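You operate a simulated robot arm through the tools that you are given. There is no shell and no other tool. Be economical: measure what you need, move in short steps, check, and stop when the job is done.

You run a simulated robot arm. Do the job below in one go: nothing can be reset, and whatever is moved stays where it is left.

## Task
Share out the pawns on the table. At the end: the yellow pawn from the table is on the white dish; the blue pawn from the table is on the black coaster on the table; the black pawn from the table is in the blue tub; the yellow clothes peg from the table stands on top of the cream soap; whatever was shut is shut again. Leave all else as you found it, and nothing knocked over.

It is judged by the outcome, as a careful person would: the job done as asked, and still so three seconds after it is handed in. It fails if anything else is knocked over, pushed out of place, dropped, spilled or broken.

## Robot
A 6-joint arm with a two-finger parallel gripper, fixed in place. Base frame: the origin is at the foot of the arm, x ahead of it, y to its left, z up; the work surface is at about z = 740. Readings come in mm, degrees, newtons and seconds.
With the tool pointing down near the work surface it reaches from about 260 to 680 mm from the base axis. Its first joint turns from -66.0 to 66.0 degrees. Payload 2.9 kg.
The TCP is the grasp point between the finger pads, 30 mm short of the fingertips. In the tool frame z runs along the fingers and y along their closing line. The gripper opens to 110 mm. The fingers are 20 mm wide and 10 mm thick; the gripper's body (48 by 112 mm) begins 55 mm behind the TCP.
Orientation is told as [roll, pitch, yaw] about the base's x, y, z axes, in that order, counted from this pose: with the fingers straight down and closing along the base's y, the tool's x points along the base's -x, its y along +y and its z along -z.

## Interface
- The arm moves only by the tool servo_tool. Its argument "motion" is a list of rows, each an object of numbers (a shift or turn left out is 0, a gripper value left out holds the last): "claw": the opening, from 0 (shut) to 1 (fully open); "tx", "ty", "tz": the shift along the tool's x, y, z in units of 30 mm (1.0 is 30 mm); "ax", "ay", "az": the turn, a rotation vector about the tool's x, y, z in units of 5 degrees (1.0 is 5 degrees). In form: [{"claw": .., "tx": .., "ty": .., "tz": .., "ax": .., "ay": .., "az": ..}, ...]. A call has 1 to 10 rows; each row shifts and turns the commanded pose from where the row before left it, along the tool's axes as they then stand. A call with a number of a shift or a turn outside -1 to 1 is refused whole. Each row takes 0.2 s and may step no farther than 50 mm and 8.6 degrees from the row before; otherwise, or with a gripper value out of range, the whole call is refused. Where a pose cannot be reached the arm comes as near as it can. A force on the tool above 40 N (or 10 N above the force at the start of the call, whichever is more), or a blocked arm, ends the call early, and 0.2 s more pass. The fingers move at their own pace (about 108 mm/s each) and stop on an object; they squeeze with about 33 N. The grip force told is the motor's: it shows also when the fingers shut on nothing. Time passes only in rows, and 0.2 s behind the last, so rows that do not move let the fingers close. The reply holds the time, the measured pose of the TCP, the force on the tool along the base axes, the opening and the grip force, in the units named above and with some noise.
- Cameras (640 x 400 px; columns grow to the right, rows downward): "scene" is fixed at [77.3, 441.2, 1374.9]; the picture's right is [-0.71, -0.71, 0.00], its down [-0.47, 0.47, -0.75] and it looks along [0.53, -0.53, -0.66] (base axes); focal length 315 px, centre (320, 200). "wrist" rides on the gripper at [72, 17, -103] in the tool frame; the picture's right is [-0.23, 0.97, 0.00], its down [-0.76, -0.18, -0.62] and it looks along [-0.61, -0.14, 0.78] (tool axes); focal length 222 px, centre (320, 200). There is no depth. A picture from a camera that has moved, and an enlarged one, comes with that camera's place and axes in the base frame and with its lens.
- get_image(camera): a new picture of that camera. The clock stands still meanwhile.
- enlarge(camera, box): a new picture of the part [left, top, right, bottom] of that camera's present view, enlarged. The clock stands still meanwhile.
- hand_in(): hands the job in; it is judged then, once.

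Work in short steps. Places have to be worked out from the pictures, the camera data and where the tool is seen: move nearer, look again, correct. Check each grasp and each placing, and mend what went wrong. You have 120 turns and 64 pictures in all, those below and enlarged ones among them. Open the gripper and draw the arm clear of the work before you hand the job in, unless the task says otherwise; then end with one line.

The tools are called after ">>>" as name(argument=value, ...) on one line, values as JSON. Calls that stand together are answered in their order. servo_tool: Moves the arm, as the interface text tells. Its arguments: {"type":"object","properties":{"motion":{"type":"array"}},"required":["motion"]} The other tools are called the same way: get_image (camera) takes a picture; enlarge (camera, box) takes an enlarged picture of a part of a camera's view; hand_in () hands the job in.

At the start:

```text
time: 0.0
tool_pos: [426.9, 61.8, 1033.0]
tcp_rot: [0.0, 0.0, -0.1]
contact_force: [-0.1, 0.0, 0.0]
gripper_width: 110.0
gripper_force: 0.2
```

scene: 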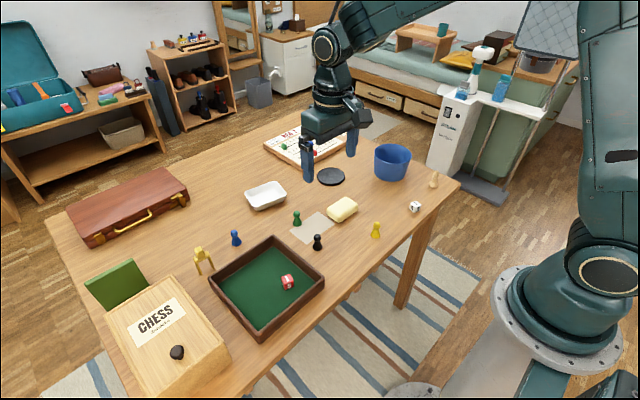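
wrist: 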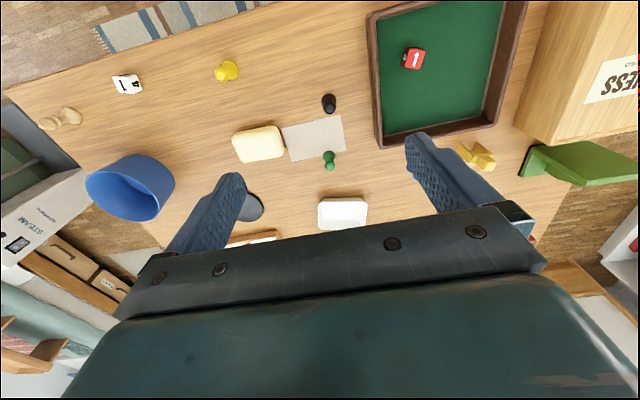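

The pawns, dish, coaster, tub, soap and peg are all in view, and both cameras put the yellow pawn near (375,-70). I'll hover above it and look.

>>> servo_tool(motion=[{"claw": 0.5, "tx": 0.29, "ty": -0.733, "tz": 0.85}, {"tx": 0.29, "ty": -0.733, "tz": 0.85}, {"tx": 0.29, "ty": -0.733, "tz": 0.85}, {"tx": 0.29, "ty": -0.733, "tz": 0.85}, {"tx": 0.29, "ty": -0.733, "tz": 0.85}, {"tx": 0.29, "ty": -0.733, "tz": 0.85}, {}])

>>> get_image(camera="wrist")

>>> enlarge(camera="scene", box=[180, 100, 460, 275])

```text
time: 1.6
tool_pos: [373.6, -70.1, 881.0]
tcp_rot: [0.0, -0.1, -0.1]
contact_force: [0.4, 0.9, 0.2]
gripper_width: 54.9
gripper_force: 0.0
```

```text
61 pictures are left
camera wrist: at [301.0, -53.1, 984.2], right [0.23, 0.97, 0.0], down [0.76, -0.18, 0.62], along [0.61, -0.14, -0.78], focal length 222 px, centre (320, 200)
```

wrist: 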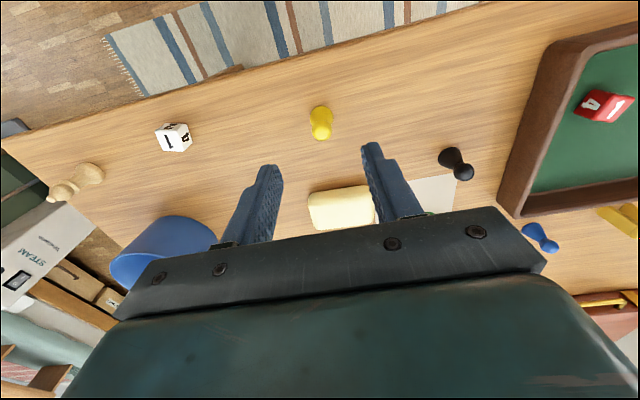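

```text
2.29 times, centred on (320, 188) of scene
camera zoom: at [77.3, 441.2, 1374.9], right [-0.71, -0.71, 0.0], down [-0.47, 0.47, -0.75], along [0.53, -0.53, -0.66], focal length 721 px, centre (320, 229)
```

zoom: 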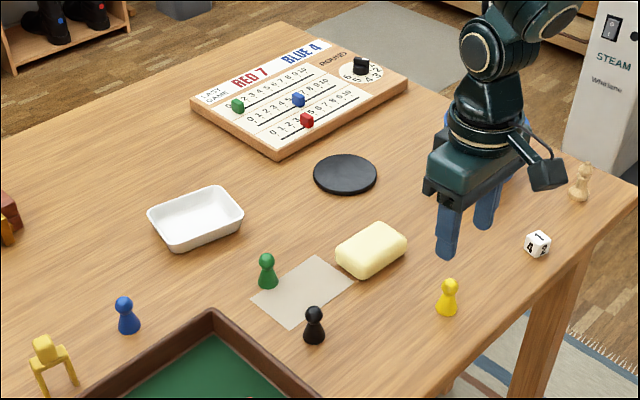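

The yellow pawn is at about (377,-71), roughly 50 mm tall. I'll come down around it with the tips 5 mm above the table and close.

>>> servo_tool(motion=[{"tx": -0.1, "tz": 0.88}, {"tz": 0.88}, {"tz": 0.88}, {"tz": 0.85}, {}, {"claw": 0}, {}, {}])

>>> get_image(camera="wrist")

```text
time: 3.4
tool_pos: [378.4, -71.0, 775.4]
tcp_rot: [-0.1, 0.0, -0.1]
contact_force: [0.8, -0.5, -0.2]
gripper_width: 19.1
gripper_force: 33.2
```

```text
59 pictures are left
camera wrist: at [305.8, -54.7, 878.8], right [0.23, 0.97, 0.0], down [0.76, -0.18, 0.62], along [0.61, -0.14, -0.78], focal length 222 px, centre (320, 200)
```

wrist: 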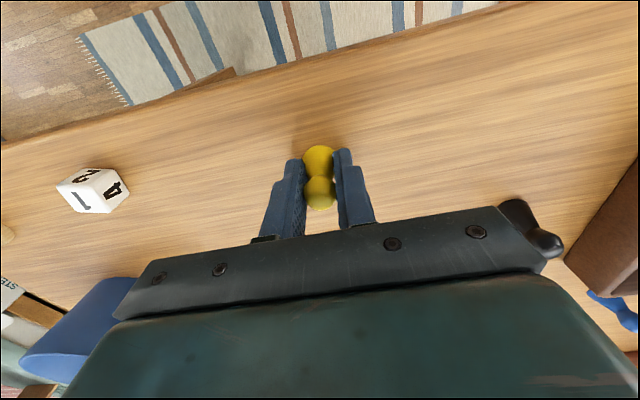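

The yellow pawn is held at 19 mm. I'll lift and carry it towards the dish, whose centre is near (704,45).

>>> servo_tool(motion=[{"tz": -1}, {"tz": -1}, {"tz": -1}, {"tz": -0.5}, {"tx": -1, "ty": 0.39}, {"tx": -1, "ty": 0.39}, {"tx": -1, "ty": 0.39}, {"tx": -1, "ty": 0.39}, {"tx": -1, "ty": 0.39}])

>>> servo_tool(motion=[{"tx": -1, "ty": 0.39}, {"tx": -1, "ty": 0.39}, {"tx": -1, "ty": 0.39}, {"tx": -1, "ty": 0.39}, {"tx": -1, "ty": 0.36}, {}])

>>> get_image(camera="wrist")

>>> enlarge(camera="scene", box=[180, 120, 340, 220])

```text
time: 5.4
tool_pos: [530.1, -12.4, 881.9]
tcp_rot: [0.0, -0.1, 0.0]
contact_force: [-0.3, -0.3, -0.5]
gripper_width: 19.4
gripper_force: 32.8
```

```text
time: 6.8
tool_pos: [677.1, 45.5, 880.6]
tcp_rot: [0.0, 0.1, -0.1]
contact_force: [0.1, -0.5, -0.4]
gripper_width: 19.2
gripper_force: 32.9
```

```text
58 pictures are left
camera wrist: at [604.6, 63.4, 984.6], right [0.23, 0.97, 0.0], down [0.76, -0.18, 0.62], along [0.61, -0.14, -0.78], focal length 222 px, centre (320, 200)
```

wrist: 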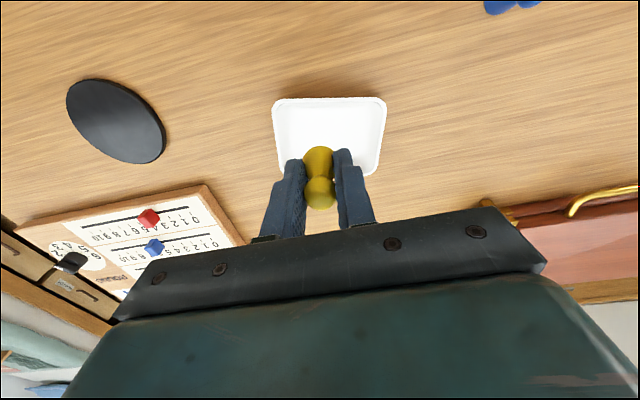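

```text
4.00 times, centred on (260, 170) of scene
camera zoom: at [77.3, 441.2, 1374.9], right [-0.71, -0.71, 0.0], down [-0.47, 0.47, -0.75], along [0.53, -0.53, -0.66], focal length 1261 px, centre (560, 320)
```

zoom: 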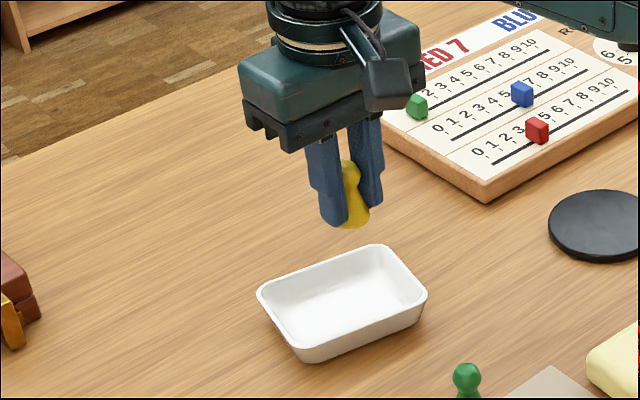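

The dish rim spans about x 661–744 and y 0–104, with its centre near (703,52). I'll move forward to about x=697 and lower partway to test the reach.

>>> servo_tool(motion=[{"tx": -0.5, "ty": 0.1}, {"tx": -0.2, "ty": 0.1, "tz": 0.4}, {"tz": 0.8}, {"tz": 0.8}, {}])

>>> get_image(camera="wrist")

```text
time: 8.0
tool_pos: [679.9, 51.2, 826.4]
tcp_rot: [0.1, -0.1, 0.0]
contact_force: [-0.4, 0.2, -0.8]
gripper_width: 19.2
gripper_force: 33.1
out of reach, approached as far as the arm can: row 1, 2
```

```text
56 pictures are left
camera wrist: at [607.2, 67.6, 929.0], right [0.23, 0.97, 0.0], down [0.76, -0.18, 0.62], along [0.61, -0.14, -0.78], focal length 222 px, centre (320, 200)
```

wrist: 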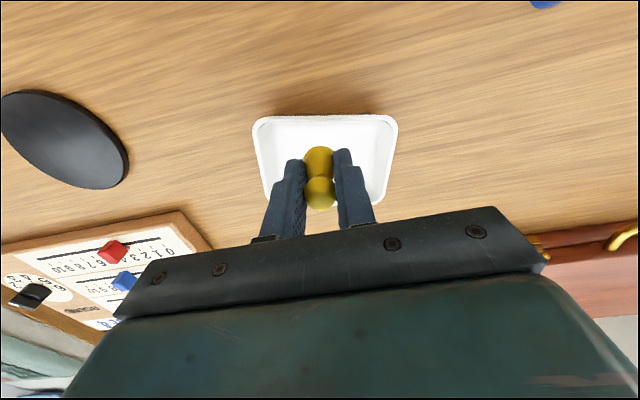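

The straight-down limit is about 682 mm, so I'll tilt the fingers outward by 8° and advance 18 mm more.

>>> servo_tool(motion=[{"ay": -0.8}, {"ay": -0.8}, {"tx": -0.3, "tz": 0.04}, {"tx": -0.3, "tz": 0.04}, {}])

```text
time: 9.2
tool_pos: [698.0, 50.7, 827.0]
tcp_rot: [0.1, -8.0, 0.1]
contact_force: [-0.6, -0.4, 0.7]
gripper_width: 19.0
gripper_force: 33.0
```

The reach is fine now, so I'll descend vertically to just above the dish floor.

>>> servo_tool(motion=[{"tz": 0.64, "tx": 0.09}, {"tz": 0.64, "tx": 0.09}, {}])

>>> enlarge(camera="scene", box=[220, 150, 316, 210])

```text
time: 10.0
tool_pos: [700.6, 51.2, 788.8]
tcp_rot: [0.0, -8.0, 0.0]
contact_force: [-0.6, 0.4, 0.0]
gripper_width: 18.9
gripper_force: 32.9
```

```text
6.67 times, centred on (268, 180) of scene
camera zoom: at [77.3, 441.2, 1374.9], right [-0.71, -0.71, 0.0], down [-0.47, 0.47, -0.75], along [0.53, -0.53, -0.66], focal length 2102 px, centre (667, 333)
```

zoom: 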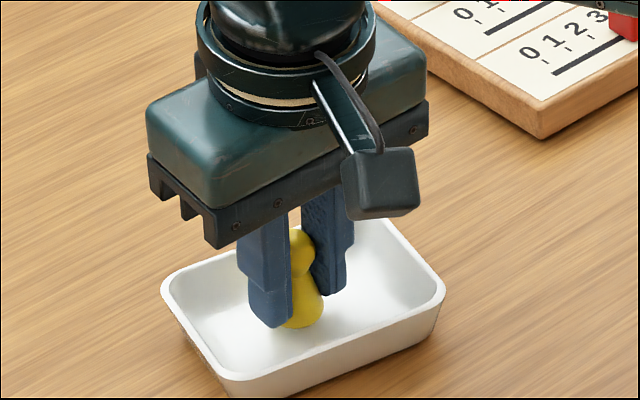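

The pawn is centred inside the dish and slightly above the floor. I'll ease down in 2 mm steps until I feel contact.

>>> servo_tool(motion=[{"tz": 0.07, "tx": 0.01}, {"tz": 0.07, "tx": 0.01}, {"tz": 0.07, "tx": 0.01}])

```text
time: 10.8
tool_pos: [701.5, 50.0, 783.1]
tcp_rot: [0.0, -8.1, 0.0]
contact_force: [-0.6, -0.3, 3.6]
gripper_width: 19.0
gripper_force: 33.5
```

A 3.6 N upward force says the base has touched down. I'll open gently and withdraw along the tool axis.

>>> servo_tool(motion=[{"claw": 0.25}, {"claw": 0.32}, {}, {"tz": -0.5}, {"tz": -0.8}, {"tz": -0.9}, {}])

>>> get_image(camera="wrist")

>>> enlarge(camera="scene", box=[190, 150, 350, 250])

```text
time: 12.4
tool_pos: [691.5, 51.3, 845.6]
tcp_rot: [0.0, -8.0, 0.0]
contact_force: [0.3, -0.9, 0.3]
gripper_width: 35.2
gripper_force: 0.0
```

```text
54 pictures are left
camera wrist: at [605.6, 68.3, 938.0], right [0.23, 0.97, 0.03], down [0.67, -0.18, 0.72], along [0.71, -0.14, -0.69], focal length 222 px, centre (320, 200)
```

wrist: 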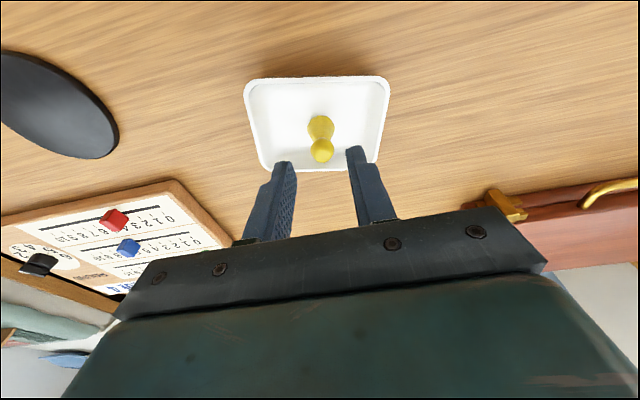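

```text
4.00 times, centred on (270, 200) of scene
camera zoom: at [77.3, 441.2, 1374.9], right [-0.71, -0.71, 0.0], down [-0.47, 0.47, -0.75], along [0.53, -0.53, -0.66], focal length 1261 px, centre (520, 200)
```

zoom: 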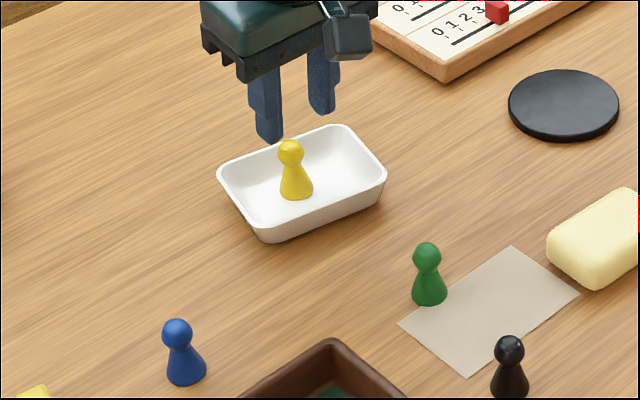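

The yellow pawn stands upright in the dish. Next I'll straighten the tool and go above the blue pawn, near (618,212).

>>> servo_tool(motion=[{"tz": -1}, {"ay": 0.8, "tx": 0.2}, {"ay": 0.8, "tx": 0.2}, {"tx": 0.32, "ty": 0.895, "claw": 0.5}, {"tx": 0.32, "ty": 0.895}, {"tx": 0.32, "ty": 0.895}, {"tx": 0.32, "ty": 0.895}, {"tx": 0.32, "ty": 0.895}, {"tx": 0.32, "ty": 0.895}, {}])

>>> get_image(camera="wrist")

```text
time: 14.6
tool_pos: [615.8, 212.9, 876.0]
tcp_rot: [0.0, 0.0, 0.1]
contact_force: [-0.5, -0.6, -0.8]
gripper_width: 55.1
gripper_force: 0.1
```

```text
52 pictures are left
camera wrist: at [542.9, 230.3, 978.8], right [0.23, 0.97, 0.0], down [0.76, -0.18, 0.62], along [0.61, -0.14, -0.78], focal length 222 px, centre (320, 200)
```

wrist: 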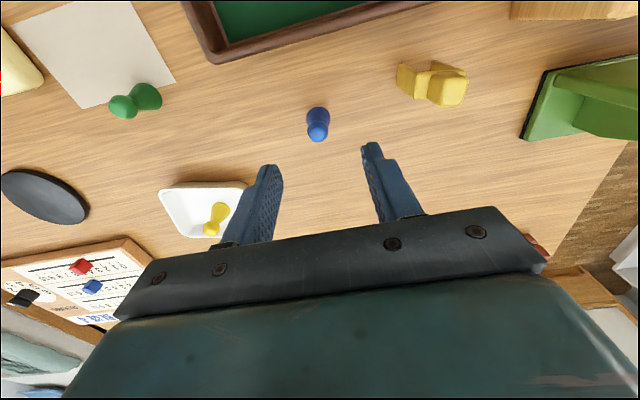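

The blue pawn's base is at about (618.5,211.5). I'll descend and grip.

>>> servo_tool(motion=[{"tx": -0.085, "ty": -0.045, "tz": 0.84}, {"tz": 0.84}, {"tz": 0.84}, {"tz": 0.84}, {}, {"claw": 0}, {}, {}, {"tz": -1}, {"tz": -1}])

>>> get_image(camera="wrist")

```text
time: 16.8
tool_pos: [621.4, 210.2, 832.3]
tcp_rot: [-0.1, -0.1, 0.0]
contact_force: [0.7, 0.2, 0.5]
gripper_width: 19.2
gripper_force: 33.1
```

```text
51 pictures are left
camera wrist: at [548.9, 227.4, 935.4], right [0.23, 0.97, 0.0], down [0.76, -0.18, 0.62], along [0.61, -0.14, -0.78], focal length 222 px, centre (320, 200)
```

wrist: 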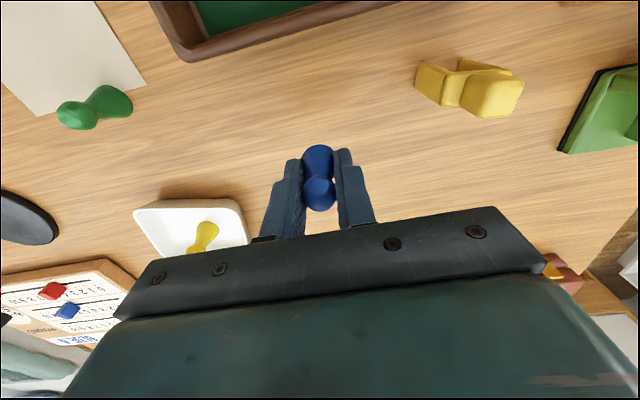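

The blue pawn is held. I'll raise it and carry it across to the coaster, near (640,-171).

>>> servo_tool(motion=[{"tz": -0.9}, {"tz": -0.7, "ty": -0.5}, {"ty": -1}, {"ty": -1}, {"ty": -1}, {"ty": -1}, {"ty": -1}, {"ty": -1}, {"ty": -1}, {}])

>>> servo_tool(motion=[{"ty": -1}, {"ty": -1}, {"ty": -1}, {"ty": -1}, {"ty": -1, "tx": -0.2}, {"tx": -0.2}, {}])

>>> get_image(camera="wrist")

```text
time: 19.0
tool_pos: [620.4, -13.6, 883.4]
tcp_rot: [0.0, 0.0, 0.0]
contact_force: [0.1, 0.9, 0.6]
gripper_width: 19.3
gripper_force: 33.2
```

```text
time: 20.6
tool_pos: [631.8, -164.9, 882.3]
tcp_rot: [0.1, 0.0, 0.0]
contact_force: [-0.2, -0.3, -0.7]
gripper_width: 18.8
gripper_force: 33.1
```

```text
50 pictures are left
camera wrist: at [559.2, -147.9, 985.8], right [0.23, 0.97, 0.0], down [0.76, -0.18, 0.62], along [0.61, -0.14, -0.78], focal length 222 px, centre (320, 200)
```

wrist: 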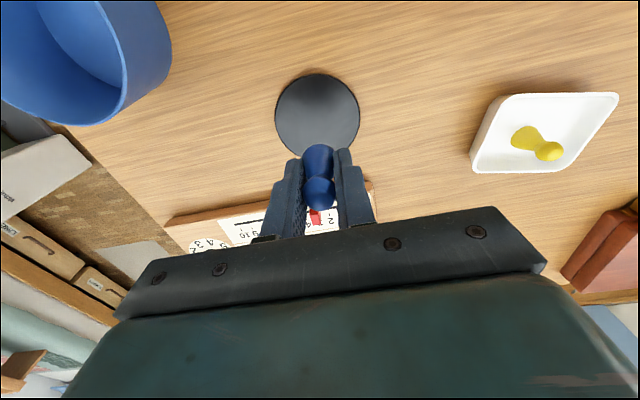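

The coaster's centre is at about (634,-168), so only a tiny correction is needed before lowering.

>>> servo_tool(motion=[{"tx": -0.07, "ty": -0.09, "tz": 0.76}, {"tz": 0.76}, {"tz": 0.76}, {"tz": 0.76}, {}, {"tz": 0.07}, {"tz": 0.07}])

>>> get_image(camera="wrist")

```text
time: 22.2
tool_pos: [633.8, -166.1, 789.1]
tcp_rot: [0.0, 0.0, 0.0]
contact_force: [0.6, 0.5, 0.2]
gripper_width: 19.6
gripper_force: 33.2
```

```text
49 pictures are left
camera wrist: at [561.4, -149.3, 891.4], right [0.23, 0.97, 0.0], down [0.76, -0.18, 0.62], along [0.61, -0.14, -0.78], focal length 222 px, centre (320, 200)
```

wrist: 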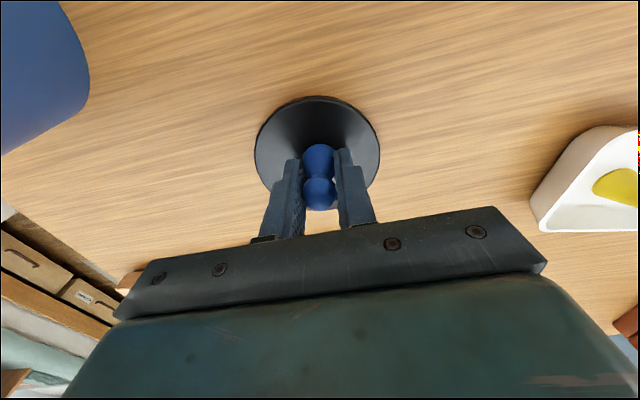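

The pawn is centred over the coaster, with a few millimetres still to go. I'll take small steps until contact.

>>> servo_tool(motion=[{"tz": 0.06}, {"tz": 0.06}, {"tz": 0.05}])

```text
time: 23.0
tool_pos: [634.6, -167.3, 782.4]
tcp_rot: [0.0, 0.0, 0.0]
contact_force: [-0.3, -0.1, -0.3]
gripper_width: 20.3
gripper_force: 33.5
```

>>> servo_tool(motion=[{"tz": 0.05}])

```text
time: 23.4
tool_pos: [634.1, -168.3, 780.9]
tcp_rot: [-0.1, -0.1, 0.1]
contact_force: [-1.5, -1.6, 4.9]
gripper_width: 19.9
gripper_force: 32.9
```

Contact shows at z=781. I'll release and lift.

>>> servo_tool(motion=[{"claw": 0.25}, {"claw": 0.35}, {}, {"tz": -0.6}, {"tz": -0.9}, {"tz": -0.9}, {"tz": -0.9}, {}])

>>> get_image(camera="wrist")

>>> enlarge(camera="scene", box=[260, 145, 420, 245])

```text
time: 25.2
tool_pos: [634.5, -166.2, 879.9]
tcp_rot: [0.0, 0.0, 0.0]
contact_force: [0.3, -0.2, 0.5]
gripper_width: 38.5
gripper_force: 0.1
```

```text
48 pictures are left
camera wrist: at [562.9, -148.8, 983.3], right [0.23, 0.97, 0.0], down [0.76, -0.18, 0.62], along [0.61, -0.14, -0.78], focal length 222 px, centre (320, 200)
```

wrist: 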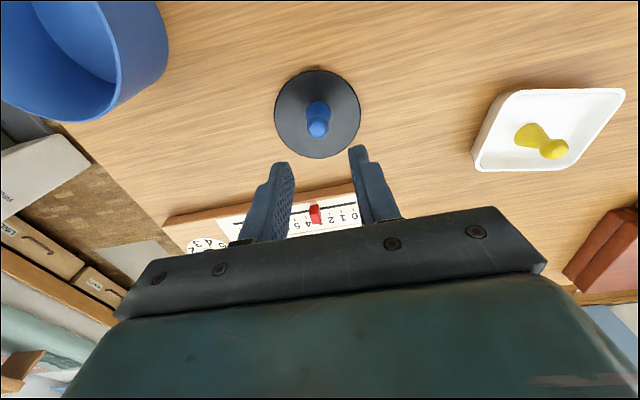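

```text
4.00 times, centred on (340, 195) of scene
camera zoom: at [77.3, 441.2, 1374.9], right [-0.71, -0.71, 0.0], down [-0.47, 0.47, -0.75], along [0.53, -0.53, -0.66], focal length 1261 px, centre (240, 220)
```

zoom: 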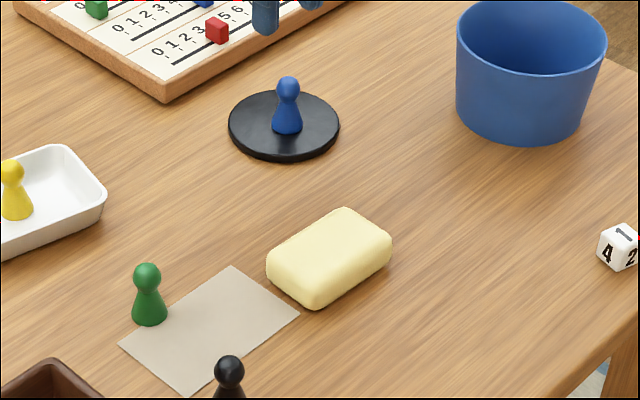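

The blue pawn is standing on the coaster. Next I'll go above the black pawn, near (457,70).

>>> servo_tool(motion=[{"tx": 0.656, "ty": 0.874, "claw": 0.5}, {"tx": 0.656, "ty": 0.874}, {"tx": 0.656, "ty": 0.874}, {"tx": 0.656, "ty": 0.874}, {"tx": 0.656, "ty": 0.874}, {"tx": 0.656, "ty": 0.874}, {"tx": 0.656, "ty": 0.874}, {"tx": 0.656, "ty": 0.874}, {"tx": 0.656, "ty": 0.874}, {}])

>>> get_image(camera="wrist")

```text
time: 27.4
tool_pos: [455.4, 69.9, 882.5]
tcp_rot: [-0.1, 0.0, 0.0]
contact_force: [0.2, 0.4, -0.5]
gripper_width: 54.8
gripper_force: 0.0
```

```text
46 pictures are left
camera wrist: at [383.0, 87.3, 986.2], right [0.23, 0.97, 0.0], down [0.76, -0.18, 0.62], along [0.61, -0.14, -0.78], focal length 222 px, centre (320, 200)
```

wrist: 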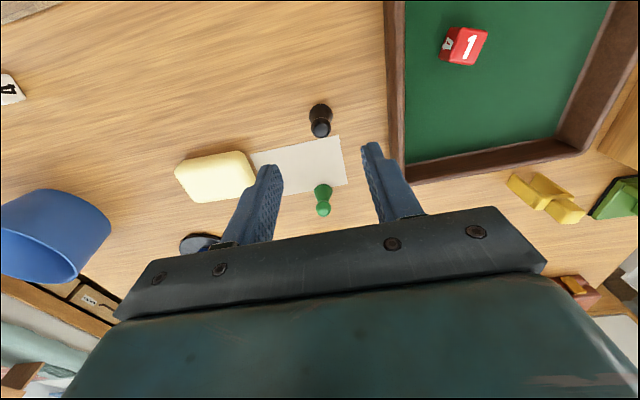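

The black pawn's base is at about (459,70). I'll descend, grip and lift.

>>> servo_tool(motion=[{"tx": -0.12, "tz": 0.89}, {"tz": 0.89}, {"tz": 0.89}, {"tz": 0.89}, {}, {"claw": 0}, {}, {}, {"tz": -1}, {"tz": -1}])

>>> get_image(camera="wrist")

```text
time: 29.6
tool_pos: [457.6, 69.8, 832.1]
tcp_rot: [0.0, -0.1, -0.1]
contact_force: [0.4, 0.2, 0.2]
gripper_width: 19.3
gripper_force: 33.3
```

```text
45 pictures are left
camera wrist: at [385.2, 86.6, 936.0], right [0.23, 0.97, 0.0], down [0.76, -0.18, 0.62], along [0.61, -0.14, -0.78], focal length 222 px, centre (320, 200)
```

wrist: 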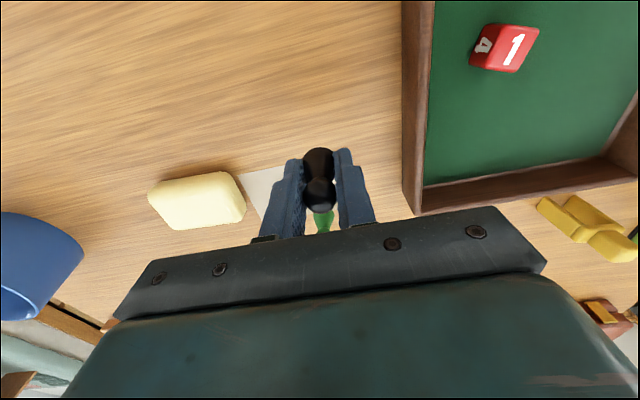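

The black pawn is held. I'll lift it high and carry it to the tub, near (523,-338).

>>> servo_tool(motion=[{"tz": -1}, {"tz": -1}, {"tz": -0.7}, {"ty": -1, "tx": -0.15}, {"ty": -1, "tx": -0.15}, {"ty": -1, "tx": -0.15}, {"ty": -1, "tx": -0.15}, {"ty": -1, "tx": -0.15}, {"ty": -1, "tx": -0.15}, {"ty": -1, "tx": -0.15}])

>>> servo_tool(motion=[{"ty": -1, "tx": -0.15}, {"ty": -1, "tx": -0.15}, {"ty": -1, "tx": -0.15}, {"ty": -1, "tx": -0.15}, {"ty": -1, "tx": -0.15}, {"ty": -1, "tx": -0.2}, {"ty": -0.3, "tx": -0.2}, {}])

>>> get_image(camera="wrist")

>>> enlarge(camera="scene", box=[310, 110, 470, 210])

```text
time: 31.8
tool_pos: [490.7, -138.4, 915.0]
tcp_rot: [0.0, 0.1, 0.0]
contact_force: [0.3, -0.2, -0.2]
gripper_width: 19.2
gripper_force: 32.5
```

```text
time: 33.6
tool_pos: [528.7, -328.7, 912.8]
tcp_rot: [-0.1, 0.0, 0.0]
contact_force: [-0.4, 0.1, -0.2]
gripper_width: 19.3
gripper_force: 32.3
```

```text
44 pictures are left
camera wrist: at [455.7, -311.8, 1016.6], right [0.23, 0.97, 0.0], down [0.76, -0.18, 0.62], along [0.61, -0.14, -0.78], focal length 222 px, centre (320, 200)
```

wrist: 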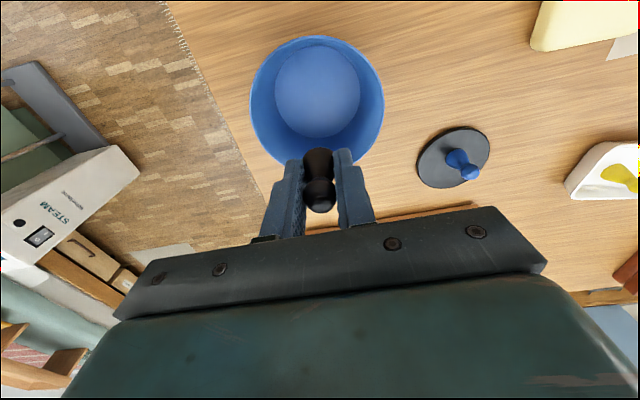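

```text
4.00 times, centred on (390, 160) of scene
camera zoom: at [77.3, 441.2, 1374.9], right [-0.71, -0.71, 0.0], down [-0.47, 0.47, -0.75], along [0.53, -0.53, -0.66], focal length 1261 px, centre (40, 360)
```

zoom: 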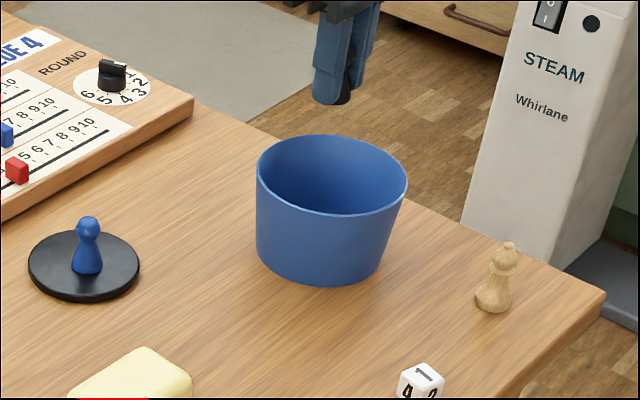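

The tub's centre is at about (516,-328) with its rim near z=820. I'll shift back 12 mm and descend, stopping short of the floor.

>>> servo_tool(motion=[{"tx": 0.42}, {"tz": 0.9}, {"tz": 0.9}, {"tz": 0.9}, {"tz": 0.9}, {"tz": 0.3}, {}])

>>> get_image(camera="wrist")

>>> enlarge(camera="scene", box=[310, 110, 470, 210])

```text
time: 35.2
tool_pos: [513.3, -328.8, 796.8]
tcp_rot: [0.0, -0.1, 0.0]
contact_force: [-0.1, -0.3, -0.2]
gripper_width: 19.3
gripper_force: 32.9
```

```text
42 pictures are left
camera wrist: at [440.7, -312.1, 899.9], right [0.23, 0.97, 0.0], down [0.76, -0.18, 0.62], along [0.61, -0.14, -0.78], focal length 222 px, centre (320, 200)
```

wrist: 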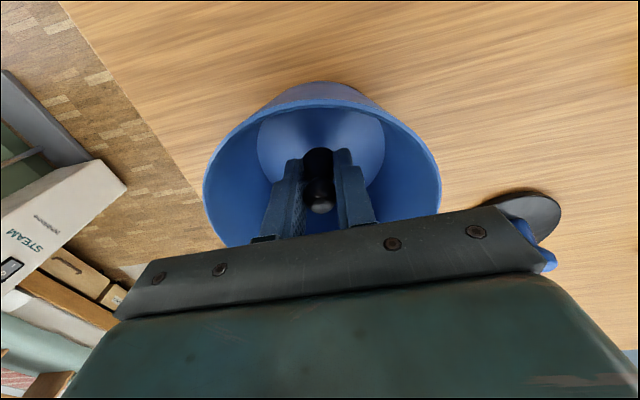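

```text
4.00 times, centred on (390, 160) of scene
camera zoom: at [77.3, 441.2, 1374.9], right [-0.71, -0.71, 0.0], down [-0.47, 0.47, -0.75], along [0.53, -0.53, -0.66], focal length 1261 px, centre (40, 360)
```

zoom: 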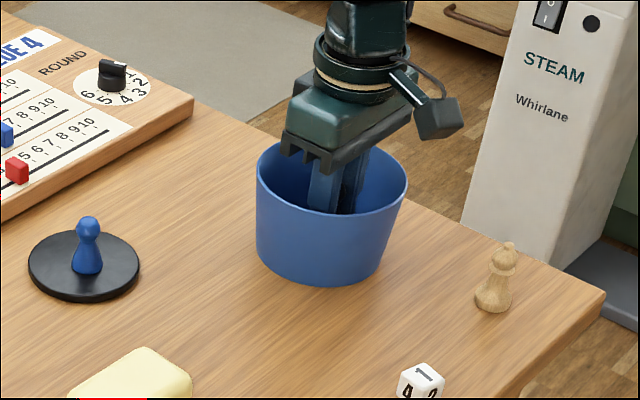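

The fingers are centred in the tub and the palm is above the rim. I'll ease down to the floor in small steps.

>>> servo_tool(motion=[{"tz": 0.1}, {"tz": 0.1}, {"tz": 0.1}, {"tz": 0.06}, {"tz": 0.06}])

```text
time: 36.4
tool_pos: [513.2, -329.8, 785.6]
tcp_rot: [0.0, 0.0, 0.0]
contact_force: [0.2, -0.2, 0.1]
gripper_width: 19.1
gripper_force: 32.8
```

>>> servo_tool(motion=[{"tz": 0.06}, {"tz": 0.06}])

```text
time: 37.0
tool_pos: [513.5, -329.1, 781.2]
tcp_rot: [0.0, 0.1, 0.0]
contact_force: [0.7, 0.2, 0.1]
gripper_width: 19.3
gripper_force: 33.5
```

>>> servo_tool(motion=[{"tz": 0.05}, {"tz": 0.04}])

```text
time: 37.6
tool_pos: [513.2, -330.5, 778.4]
tcp_rot: [0.1, 0.0, -0.1]
contact_force: [-0.2, -0.1, 0.0]
gripper_width: 18.9
gripper_force: 33.5
```

>>> servo_tool(motion=[{"tz": 0.05}])

```text
time: 38.0
tool_pos: [515.2, -330.2, 776.8]
tcp_rot: [0.1, 0.0, -0.1]
contact_force: [-1.1, 0.2, 2.0]
gripper_width: 19.0
gripper_force: 32.8
```

The base has touched the tub floor, with 2 N reading at 777. I'll release and rise out.

>>> servo_tool(motion=[{"claw": 0.25}, {"claw": 0.35}, {}, {"tz": -0.6}, {"tz": -1}, {"tz": -1}, {"tz": -1}, {"tz": -0.7}, {}])

>>> get_image(camera="wrist")

>>> enlarge(camera="scene", box=[80, 180, 272, 300])

```text
time: 40.0
tool_pos: [514.0, -331.8, 908.9]
tcp_rot: [0.0, -0.1, 0.1]
contact_force: [0.0, -0.2, 0.5]
gripper_width: 38.4
gripper_force: 0.1
```

```text
40 pictures are left
camera wrist: at [441.4, -313.2, 1011.7], right [0.23, 0.97, 0.0], down [0.76, -0.18, 0.62], along [0.61, -0.14, -0.78], focal length 222 px, centre (320, 200)
```

wrist: 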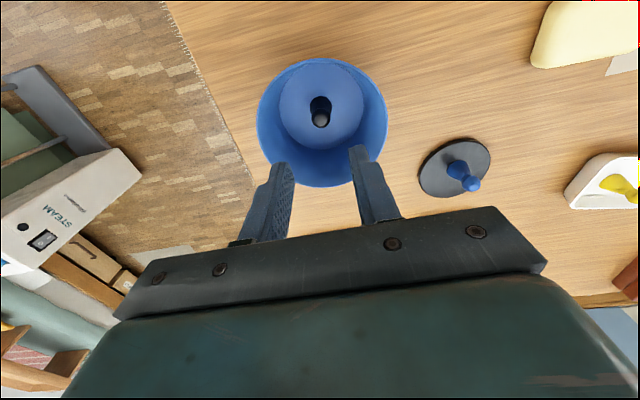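

```text
3.33 times, centred on (176, 240) of scene
camera zoom: at [77.3, 441.2, 1374.9], right [-0.71, -0.71, 0.0], down [-0.47, 0.47, -0.75], along [0.53, -0.53, -0.66], focal length 1051 px, centre (800, 67)
```

zoom: 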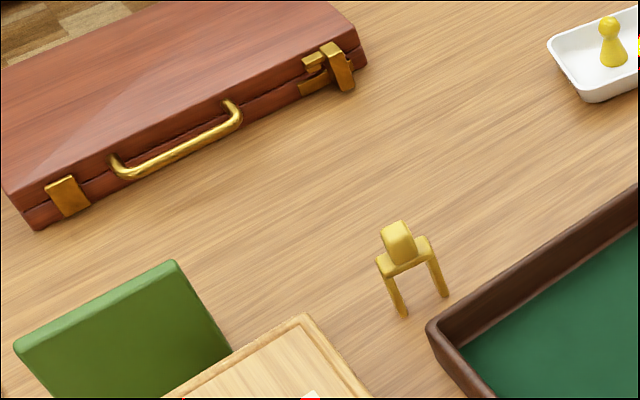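

The black pawn stands in the tub. Now the peg: it stands on two legs near (595,311) and is about 85 mm tall. I'll travel there at height for a closer look.

>>> servo_tool(motion=[{"ty": 1, "tx": -0.11}, {"ty": 1, "tx": -0.11}, {"ty": 1, "tx": -0.11}, {"ty": 1, "tx": -0.11}, {"ty": 1, "tx": -0.11}, {"ty": 1, "tx": -0.11}, {"ty": 1, "tx": -0.11}, {"ty": 1, "tx": -0.11}, {"ty": 1, "tx": -0.11}, {"ty": 1, "tx": -0.11}])

>>> servo_tool(motion=[{"ty": 1, "tx": -0.11, "claw": 0.6}, {"ty": 1, "tx": -0.11}, {"ty": 1, "tx": -0.11}, {"ty": 1, "tx": -0.11}, {"ty": 1, "tx": -0.11}, {"ty": 1, "tx": -0.11}, {"ty": 1, "tx": -0.11}, {"ty": 1, "tx": -0.11}, {"ty": 1, "tx": -0.11}, {"ty": 1, "tx": -0.11}])

>>> servo_tool(motion=[{"ty": 0.7}, {"ty": 0.5}, {}])

>>> get_image(camera="wrist")

```text
time: 42.2
tool_pos: [547.0, -31.8, 904.8]
tcp_rot: [0.0, 0.0, 0.1]
contact_force: [-0.2, 0.8, -0.9]
gripper_width: 38.5
gripper_force: 0.1
```

```text
time: 44.4
tool_pos: [578.7, 272.2, 903.0]
tcp_rot: [0.1, 0.1, 0.0]
contact_force: [0.1, 0.2, 1.0]
gripper_width: 66.0
gripper_force: 0.0
```

```text
time: 45.2
tool_pos: [577.9, 305.6, 905.6]
tcp_rot: [0.0, -0.1, -0.1]
contact_force: [-0.2, -0.2, 0.0]
gripper_width: 65.9
gripper_force: 0.0
```

```text
38 pictures are left
camera wrist: at [506.1, 323.1, 1008.4], right [0.23, 0.97, 0.0], down [0.76, -0.18, 0.62], along [0.61, -0.14, -0.78], focal length 222 px, centre (320, 200)
```

wrist: 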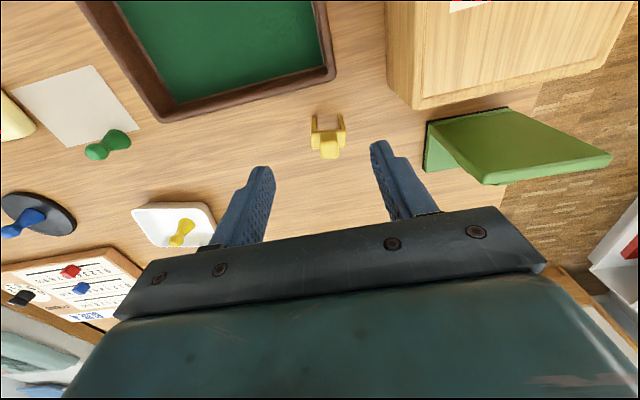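

>>> enlarge(camera="wrist", box=[272, 85, 368, 175])

>>> enlarge(camera="scene", box=[168, 235, 232, 285])

```text
4.44 times, centred on (320, 130) of wrist
camera zoom: at [506.1, 323.1, 1008.4], right [0.23, 0.97, 0.0], down [0.76, -0.18, 0.62], along [0.61, -0.14, -0.78], focal length 987 px, centre (320, 511)
```

zoom: 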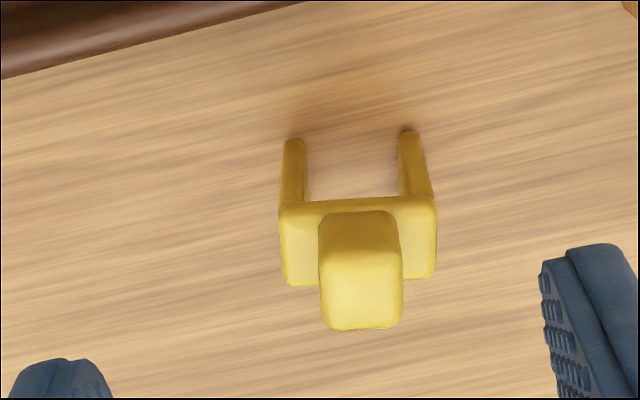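

```text
8.00 times, centred on (200, 260) of scene
camera zoom: at [77.3, 441.2, 1374.9], right [-0.71, -0.71, 0.0], down [-0.47, 0.47, -0.75], along [0.53, -0.53, -0.66], focal length 2523 px, centre (1280, -280)
```

zoom: 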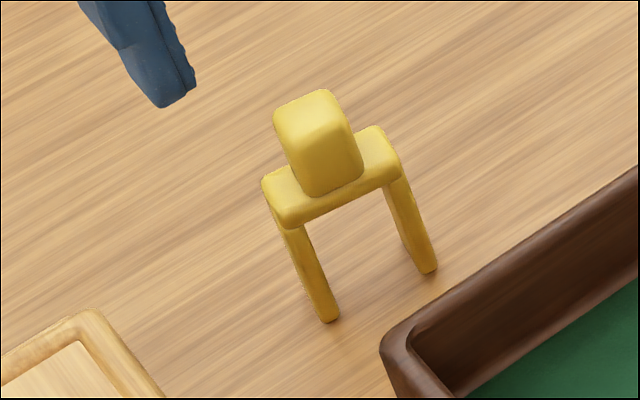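

The peg's bar is about 34×18 mm, centred near (598,311) and turned about -10°. I'll align over it and descend partway to check.

>>> servo_tool(motion=[{"tx": -0.67, "ty": 0.18}, {"az": 1, "claw": 0.55}, {"az": 1}, {"tz": 0.9}, {"tz": 0.8}, {}])

>>> get_image(camera="wrist")

>>> enlarge(camera="scene", box=[140, 200, 268, 280])

```text
time: 46.6
tool_pos: [600.7, 311.8, 855.3]
tcp_rot: [0.0, 0.0, -10.0]
contact_force: [0.0, 1.0, 0.3]
gripper_width: 60.5
gripper_force: 0.0
```

```text
35 pictures are left
camera wrist: at [532.6, 341.4, 957.9], right [0.39, 0.92, 0.0], down [0.72, -0.31, 0.62], along [0.57, -0.24, -0.78], focal length 222 px, centre (320, 200)
```

wrist: 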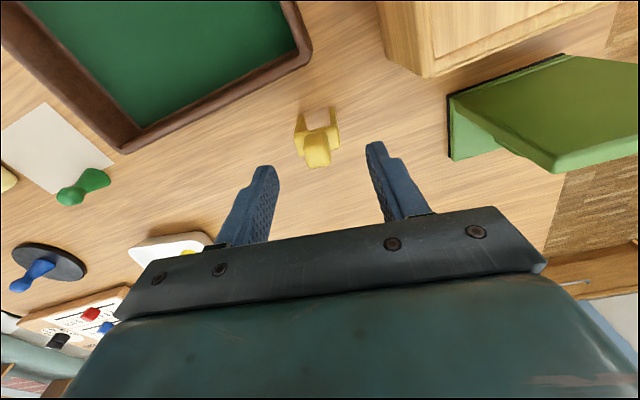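

```text
5.00 times, centred on (204, 240) of scene
camera zoom: at [77.3, 441.2, 1374.9], right [-0.71, -0.71, 0.0], down [-0.47, 0.47, -0.75], along [0.53, -0.53, -0.66], focal length 1577 px, centre (900, 0)
```

zoom: 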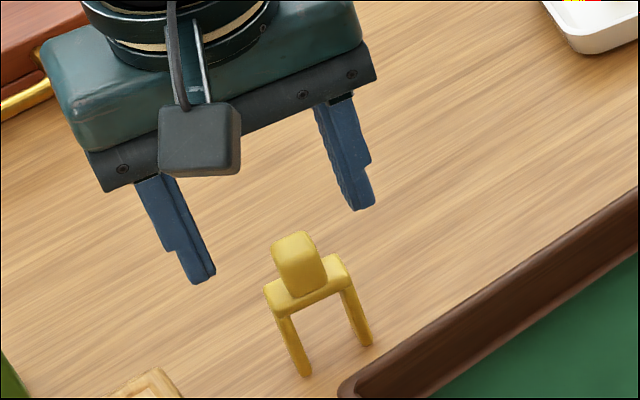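

>>> enlarge(camera="wrist", box=[240, 80, 400, 190])

```text
3.64 times, centred on (320, 135) of wrist
camera zoom: at [532.6, 341.4, 957.9], right [0.39, 0.92, 0.0], down [0.72, -0.31, 0.62], along [0.57, -0.24, -0.78], focal length 808 px, centre (320, 436)
```

zoom: 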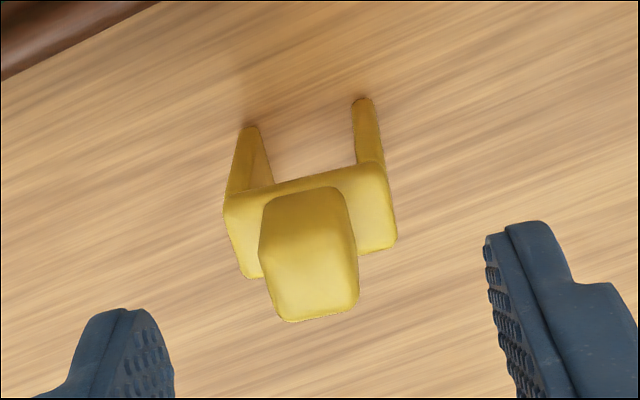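

The fingers are parallel to the bar and centred on it. I'll nudge back 3 mm, descend to z=790 and close on the bar ends.

>>> servo_tool(motion=[{"tx": 0.1, "tz": 0.7}, {"tz": 0.7}, {"tz": 0.5}, {"tz": 0.27}, {}])

>>> enlarge(camera="wrist", box=[220, 80, 420, 240])

>>> enlarge(camera="scene", box=[140, 200, 268, 280])

```text
time: 47.8
tool_pos: [598.3, 311.6, 787.6]
tcp_rot: [0.1, 0.0, -10.0]
contact_force: [0.3, -0.1, 0.2]
gripper_width: 60.7
gripper_force: 0.1
```

```text
2.50 times, centred on (320, 160) of wrist
camera zoom: at [529.2, 340.5, 891.9], right [0.39, 0.92, 0.0], down [0.72, -0.31, 0.62], along [0.57, -0.24, -0.78], focal length 555 px, centre (320, 300)
```

zoom: 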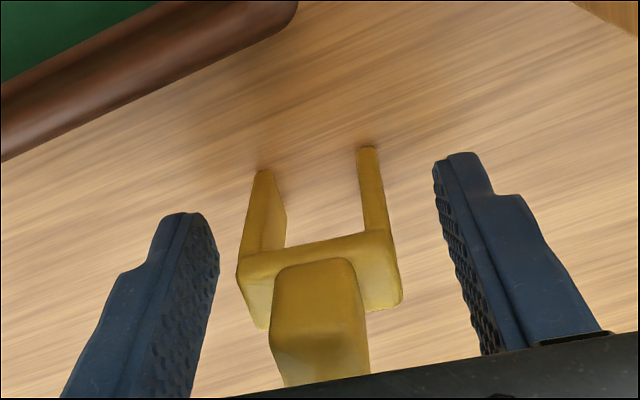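

```text
5.00 times, centred on (204, 240) of scene
camera zoom: at [77.3, 441.2, 1374.9], right [-0.71, -0.71, 0.0], down [-0.47, 0.47, -0.75], along [0.53, -0.53, -0.66], focal length 1577 px, centre (900, 0)
```

zoom: 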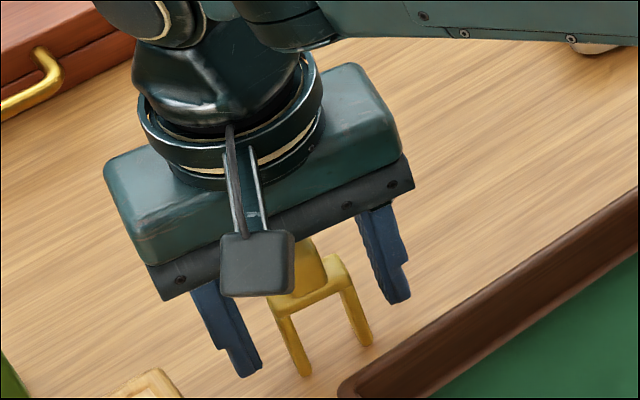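

The peg sits between the pads with the bar at pad height. I'll close and lift slightly.

>>> servo_tool(motion=[{"claw": 0.25}, {"claw": 0}, {}, {}])

>>> servo_tool(motion=[{"tz": -0.3}, {"tz": -0.7}, {}])

>>> get_image(camera="wrist")

>>> enlarge(camera="scene", box=[140, 200, 268, 280])

```text
time: 48.8
tool_pos: [597.9, 310.6, 788.7]
tcp_rot: [0.0, 0.0, -10.0]
contact_force: [0.3, 0.3, 0.5]
gripper_width: 35.5
gripper_force: 33.2
```

```text
time: 49.6
tool_pos: [598.5, 311.6, 818.6]
tcp_rot: [0.0, 0.0, -9.9]
contact_force: [0.3, 0.4, -0.8]
gripper_width: 35.2
gripper_force: 33.4
```

```text
30 pictures are left
camera wrist: at [530.0, 341.0, 921.8], right [0.39, 0.92, 0.0], down [0.72, -0.31, 0.62], along [0.57, -0.24, -0.78], focal length 222 px, centre (320, 200)
```

wrist: 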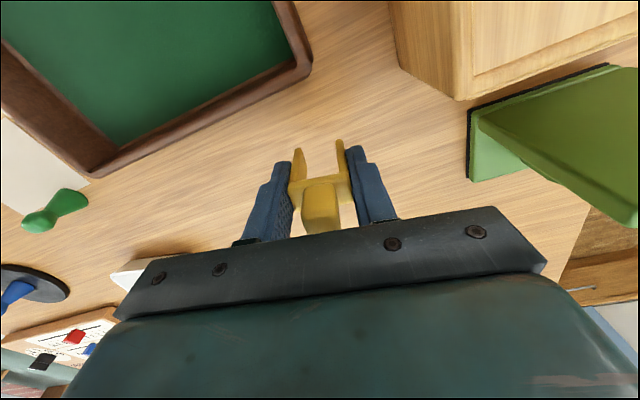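

```text
5.00 times, centred on (204, 240) of scene
camera zoom: at [77.3, 441.2, 1374.9], right [-0.71, -0.71, 0.0], down [-0.47, 0.47, -0.75], along [0.53, -0.53, -0.66], focal length 1577 px, centre (900, 0)
```

zoom: 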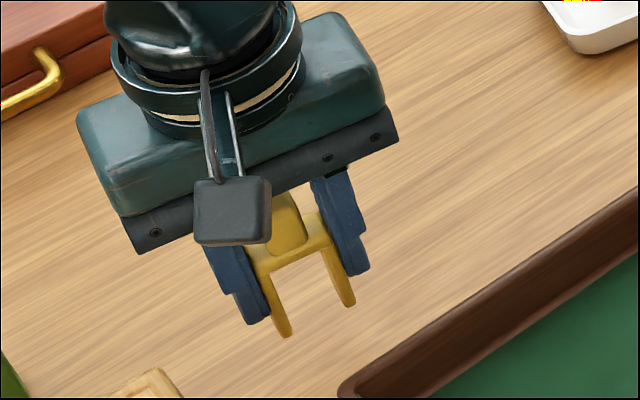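

The peg is securely held at 35 mm with its feet about 48.5 mm below the TCP. I'll raise it, turn back to yaw 0 and carry it towards the soap, near (495,-68).

>>> servo_tool(motion=[{"tz": -1}, {"tz": -1}, {"tz": -0.7}, {"az": -1}, {"az": -1}, {"ty": -1, "tx": 0.27}, {"ty": -1, "tx": 0.27}, {"ty": -1, "tx": 0.27}, {"ty": -1, "tx": 0.27}, {"ty": -1, "tx": 0.27}])

>>> servo_tool(motion=[{"ty": -1, "tx": 0.27}, {"ty": -1, "tx": 0.27}, {"ty": -1, "tx": 0.27}, {"ty": -1, "tx": 0.27}, {"ty": -1, "tx": 0.27}, {"ty": -1, "tx": 0.27}, {"ty": -1, "tx": 0.27}, {"ty": -0.7, "tx": 0.27}, {}])

>>> get_image(camera="wrist")

>>> enlarge(camera="scene", box=[294, 180, 390, 240])

```text
time: 51.8
tool_pos: [553.0, 163.1, 901.1]
tcp_rot: [0.0, 0.1, 0.1]
contact_force: [-0.1, -1.2, 0.3]
gripper_width: 34.9
gripper_force: 32.8
```

```text
time: 53.8
tool_pos: [487.9, -68.7, 899.6]
tcp_rot: [0.0, 0.0, 0.0]
contact_force: [0.4, 1.4, -0.7]
gripper_width: 35.4
gripper_force: 32.8
```

```text
28 pictures are left
camera wrist: at [417.2, -51.5, 1002.6], right [0.23, 0.97, 0.0], down [0.76, -0.18, 0.62], along [0.61, -0.14, -0.78], focal length 222 px, centre (320, 200)
```

wrist: 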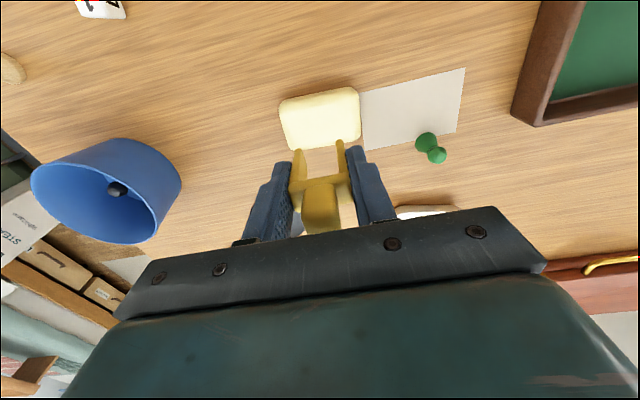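

```text
6.67 times, centred on (342, 210) of scene
camera zoom: at [77.3, 441.2, 1374.9], right [-0.71, -0.71, 0.0], down [-0.47, 0.47, -0.75], along [0.53, -0.53, -0.66], focal length 2102 px, centre (173, 133)
```

zoom: 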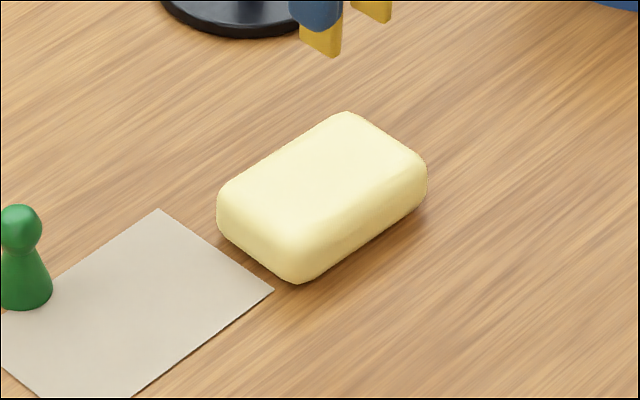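

The soap top spans about x 480–522 and y -38 to -110, turned about -5°, with its top near z=765. I'll centre the peg over (500,-72) and lower it to just above.

>>> servo_tool(motion=[{"tx": -0.4, "ty": -0.11}, {"az": 0.95}, {"tz": 0.8}, {"tz": 0.8}, {"tz": 0.7}, {}])

>>> enlarge(camera="wrist", box=[220, 60, 420, 240])

>>> enlarge(camera="scene", box=[294, 180, 390, 240])

```text
time: 55.2
tool_pos: [504.4, -72.6, 831.2]
tcp_rot: [-0.1, 0.0, -4.8]
contact_force: [-0.4, 0.2, -0.4]
gripper_width: 35.2
gripper_force: 32.9
```

```text
2.22 times, centred on (320, 150) of wrist
camera zoom: at [432.6, -49.2, 934.7], right [0.31, 0.95, 0.0], down [0.74, -0.24, 0.62], along [0.59, -0.19, -0.78], focal length 494 px, centre (320, 311)
```

zoom: 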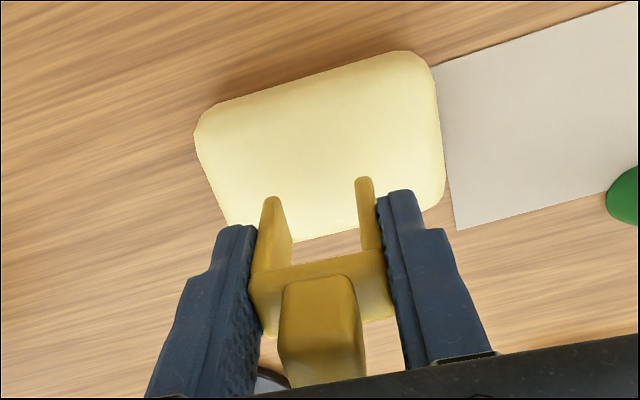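

```text
6.67 times, centred on (342, 210) of scene
camera zoom: at [77.3, 441.2, 1374.9], right [-0.71, -0.71, 0.0], down [-0.47, 0.47, -0.75], along [0.53, -0.53, -0.66], focal length 2102 px, centre (173, 133)
```

zoom: 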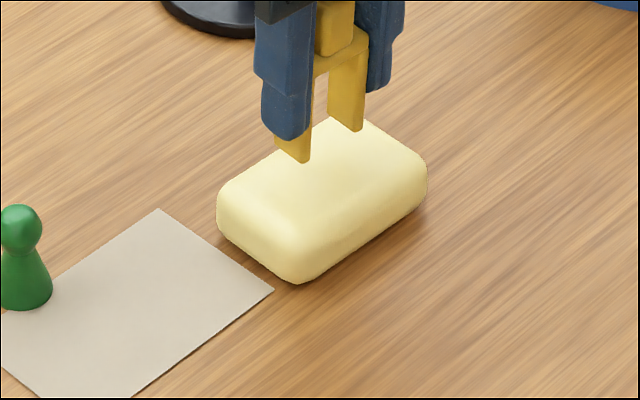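

The peg sits about 7 mm too far in +x, so I'll shift it back, then ease down towards contact.

>>> servo_tool(motion=[{"tx": 0.23, "ty": 0.08}, {"tz": 0.25}, {"tz": 0.1}, {}])

>>> enlarge(camera="scene", box=[294, 180, 390, 240])

```text
time: 56.2
tool_pos: [495.6, -69.0, 820.9]
tcp_rot: [0.1, 0.1, -4.7]
contact_force: [1.2, 0.6, -0.7]
gripper_width: 35.1
gripper_force: 32.9
```

```text
6.67 times, centred on (342, 210) of scene
camera zoom: at [77.3, 441.2, 1374.9], right [-0.71, -0.71, 0.0], down [-0.47, 0.47, -0.75], along [0.53, -0.53, -0.66], focal length 2102 px, centre (173, 133)
```

zoom: 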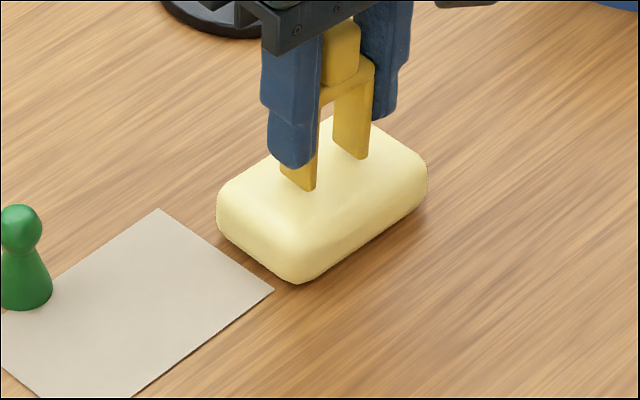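

>>> servo_tool(motion=[{"tz": 0.06}, {"tz": 0.06}, {"tz": 0.06}])

```text
time: 57.0
tool_pos: [496.4, -70.6, 817.9]
tcp_rot: [-0.1, -0.2, -4.7]
contact_force: [-11.3, 2.3, 37.1]
gripper_width: 35.2
gripper_force: 32.9
```

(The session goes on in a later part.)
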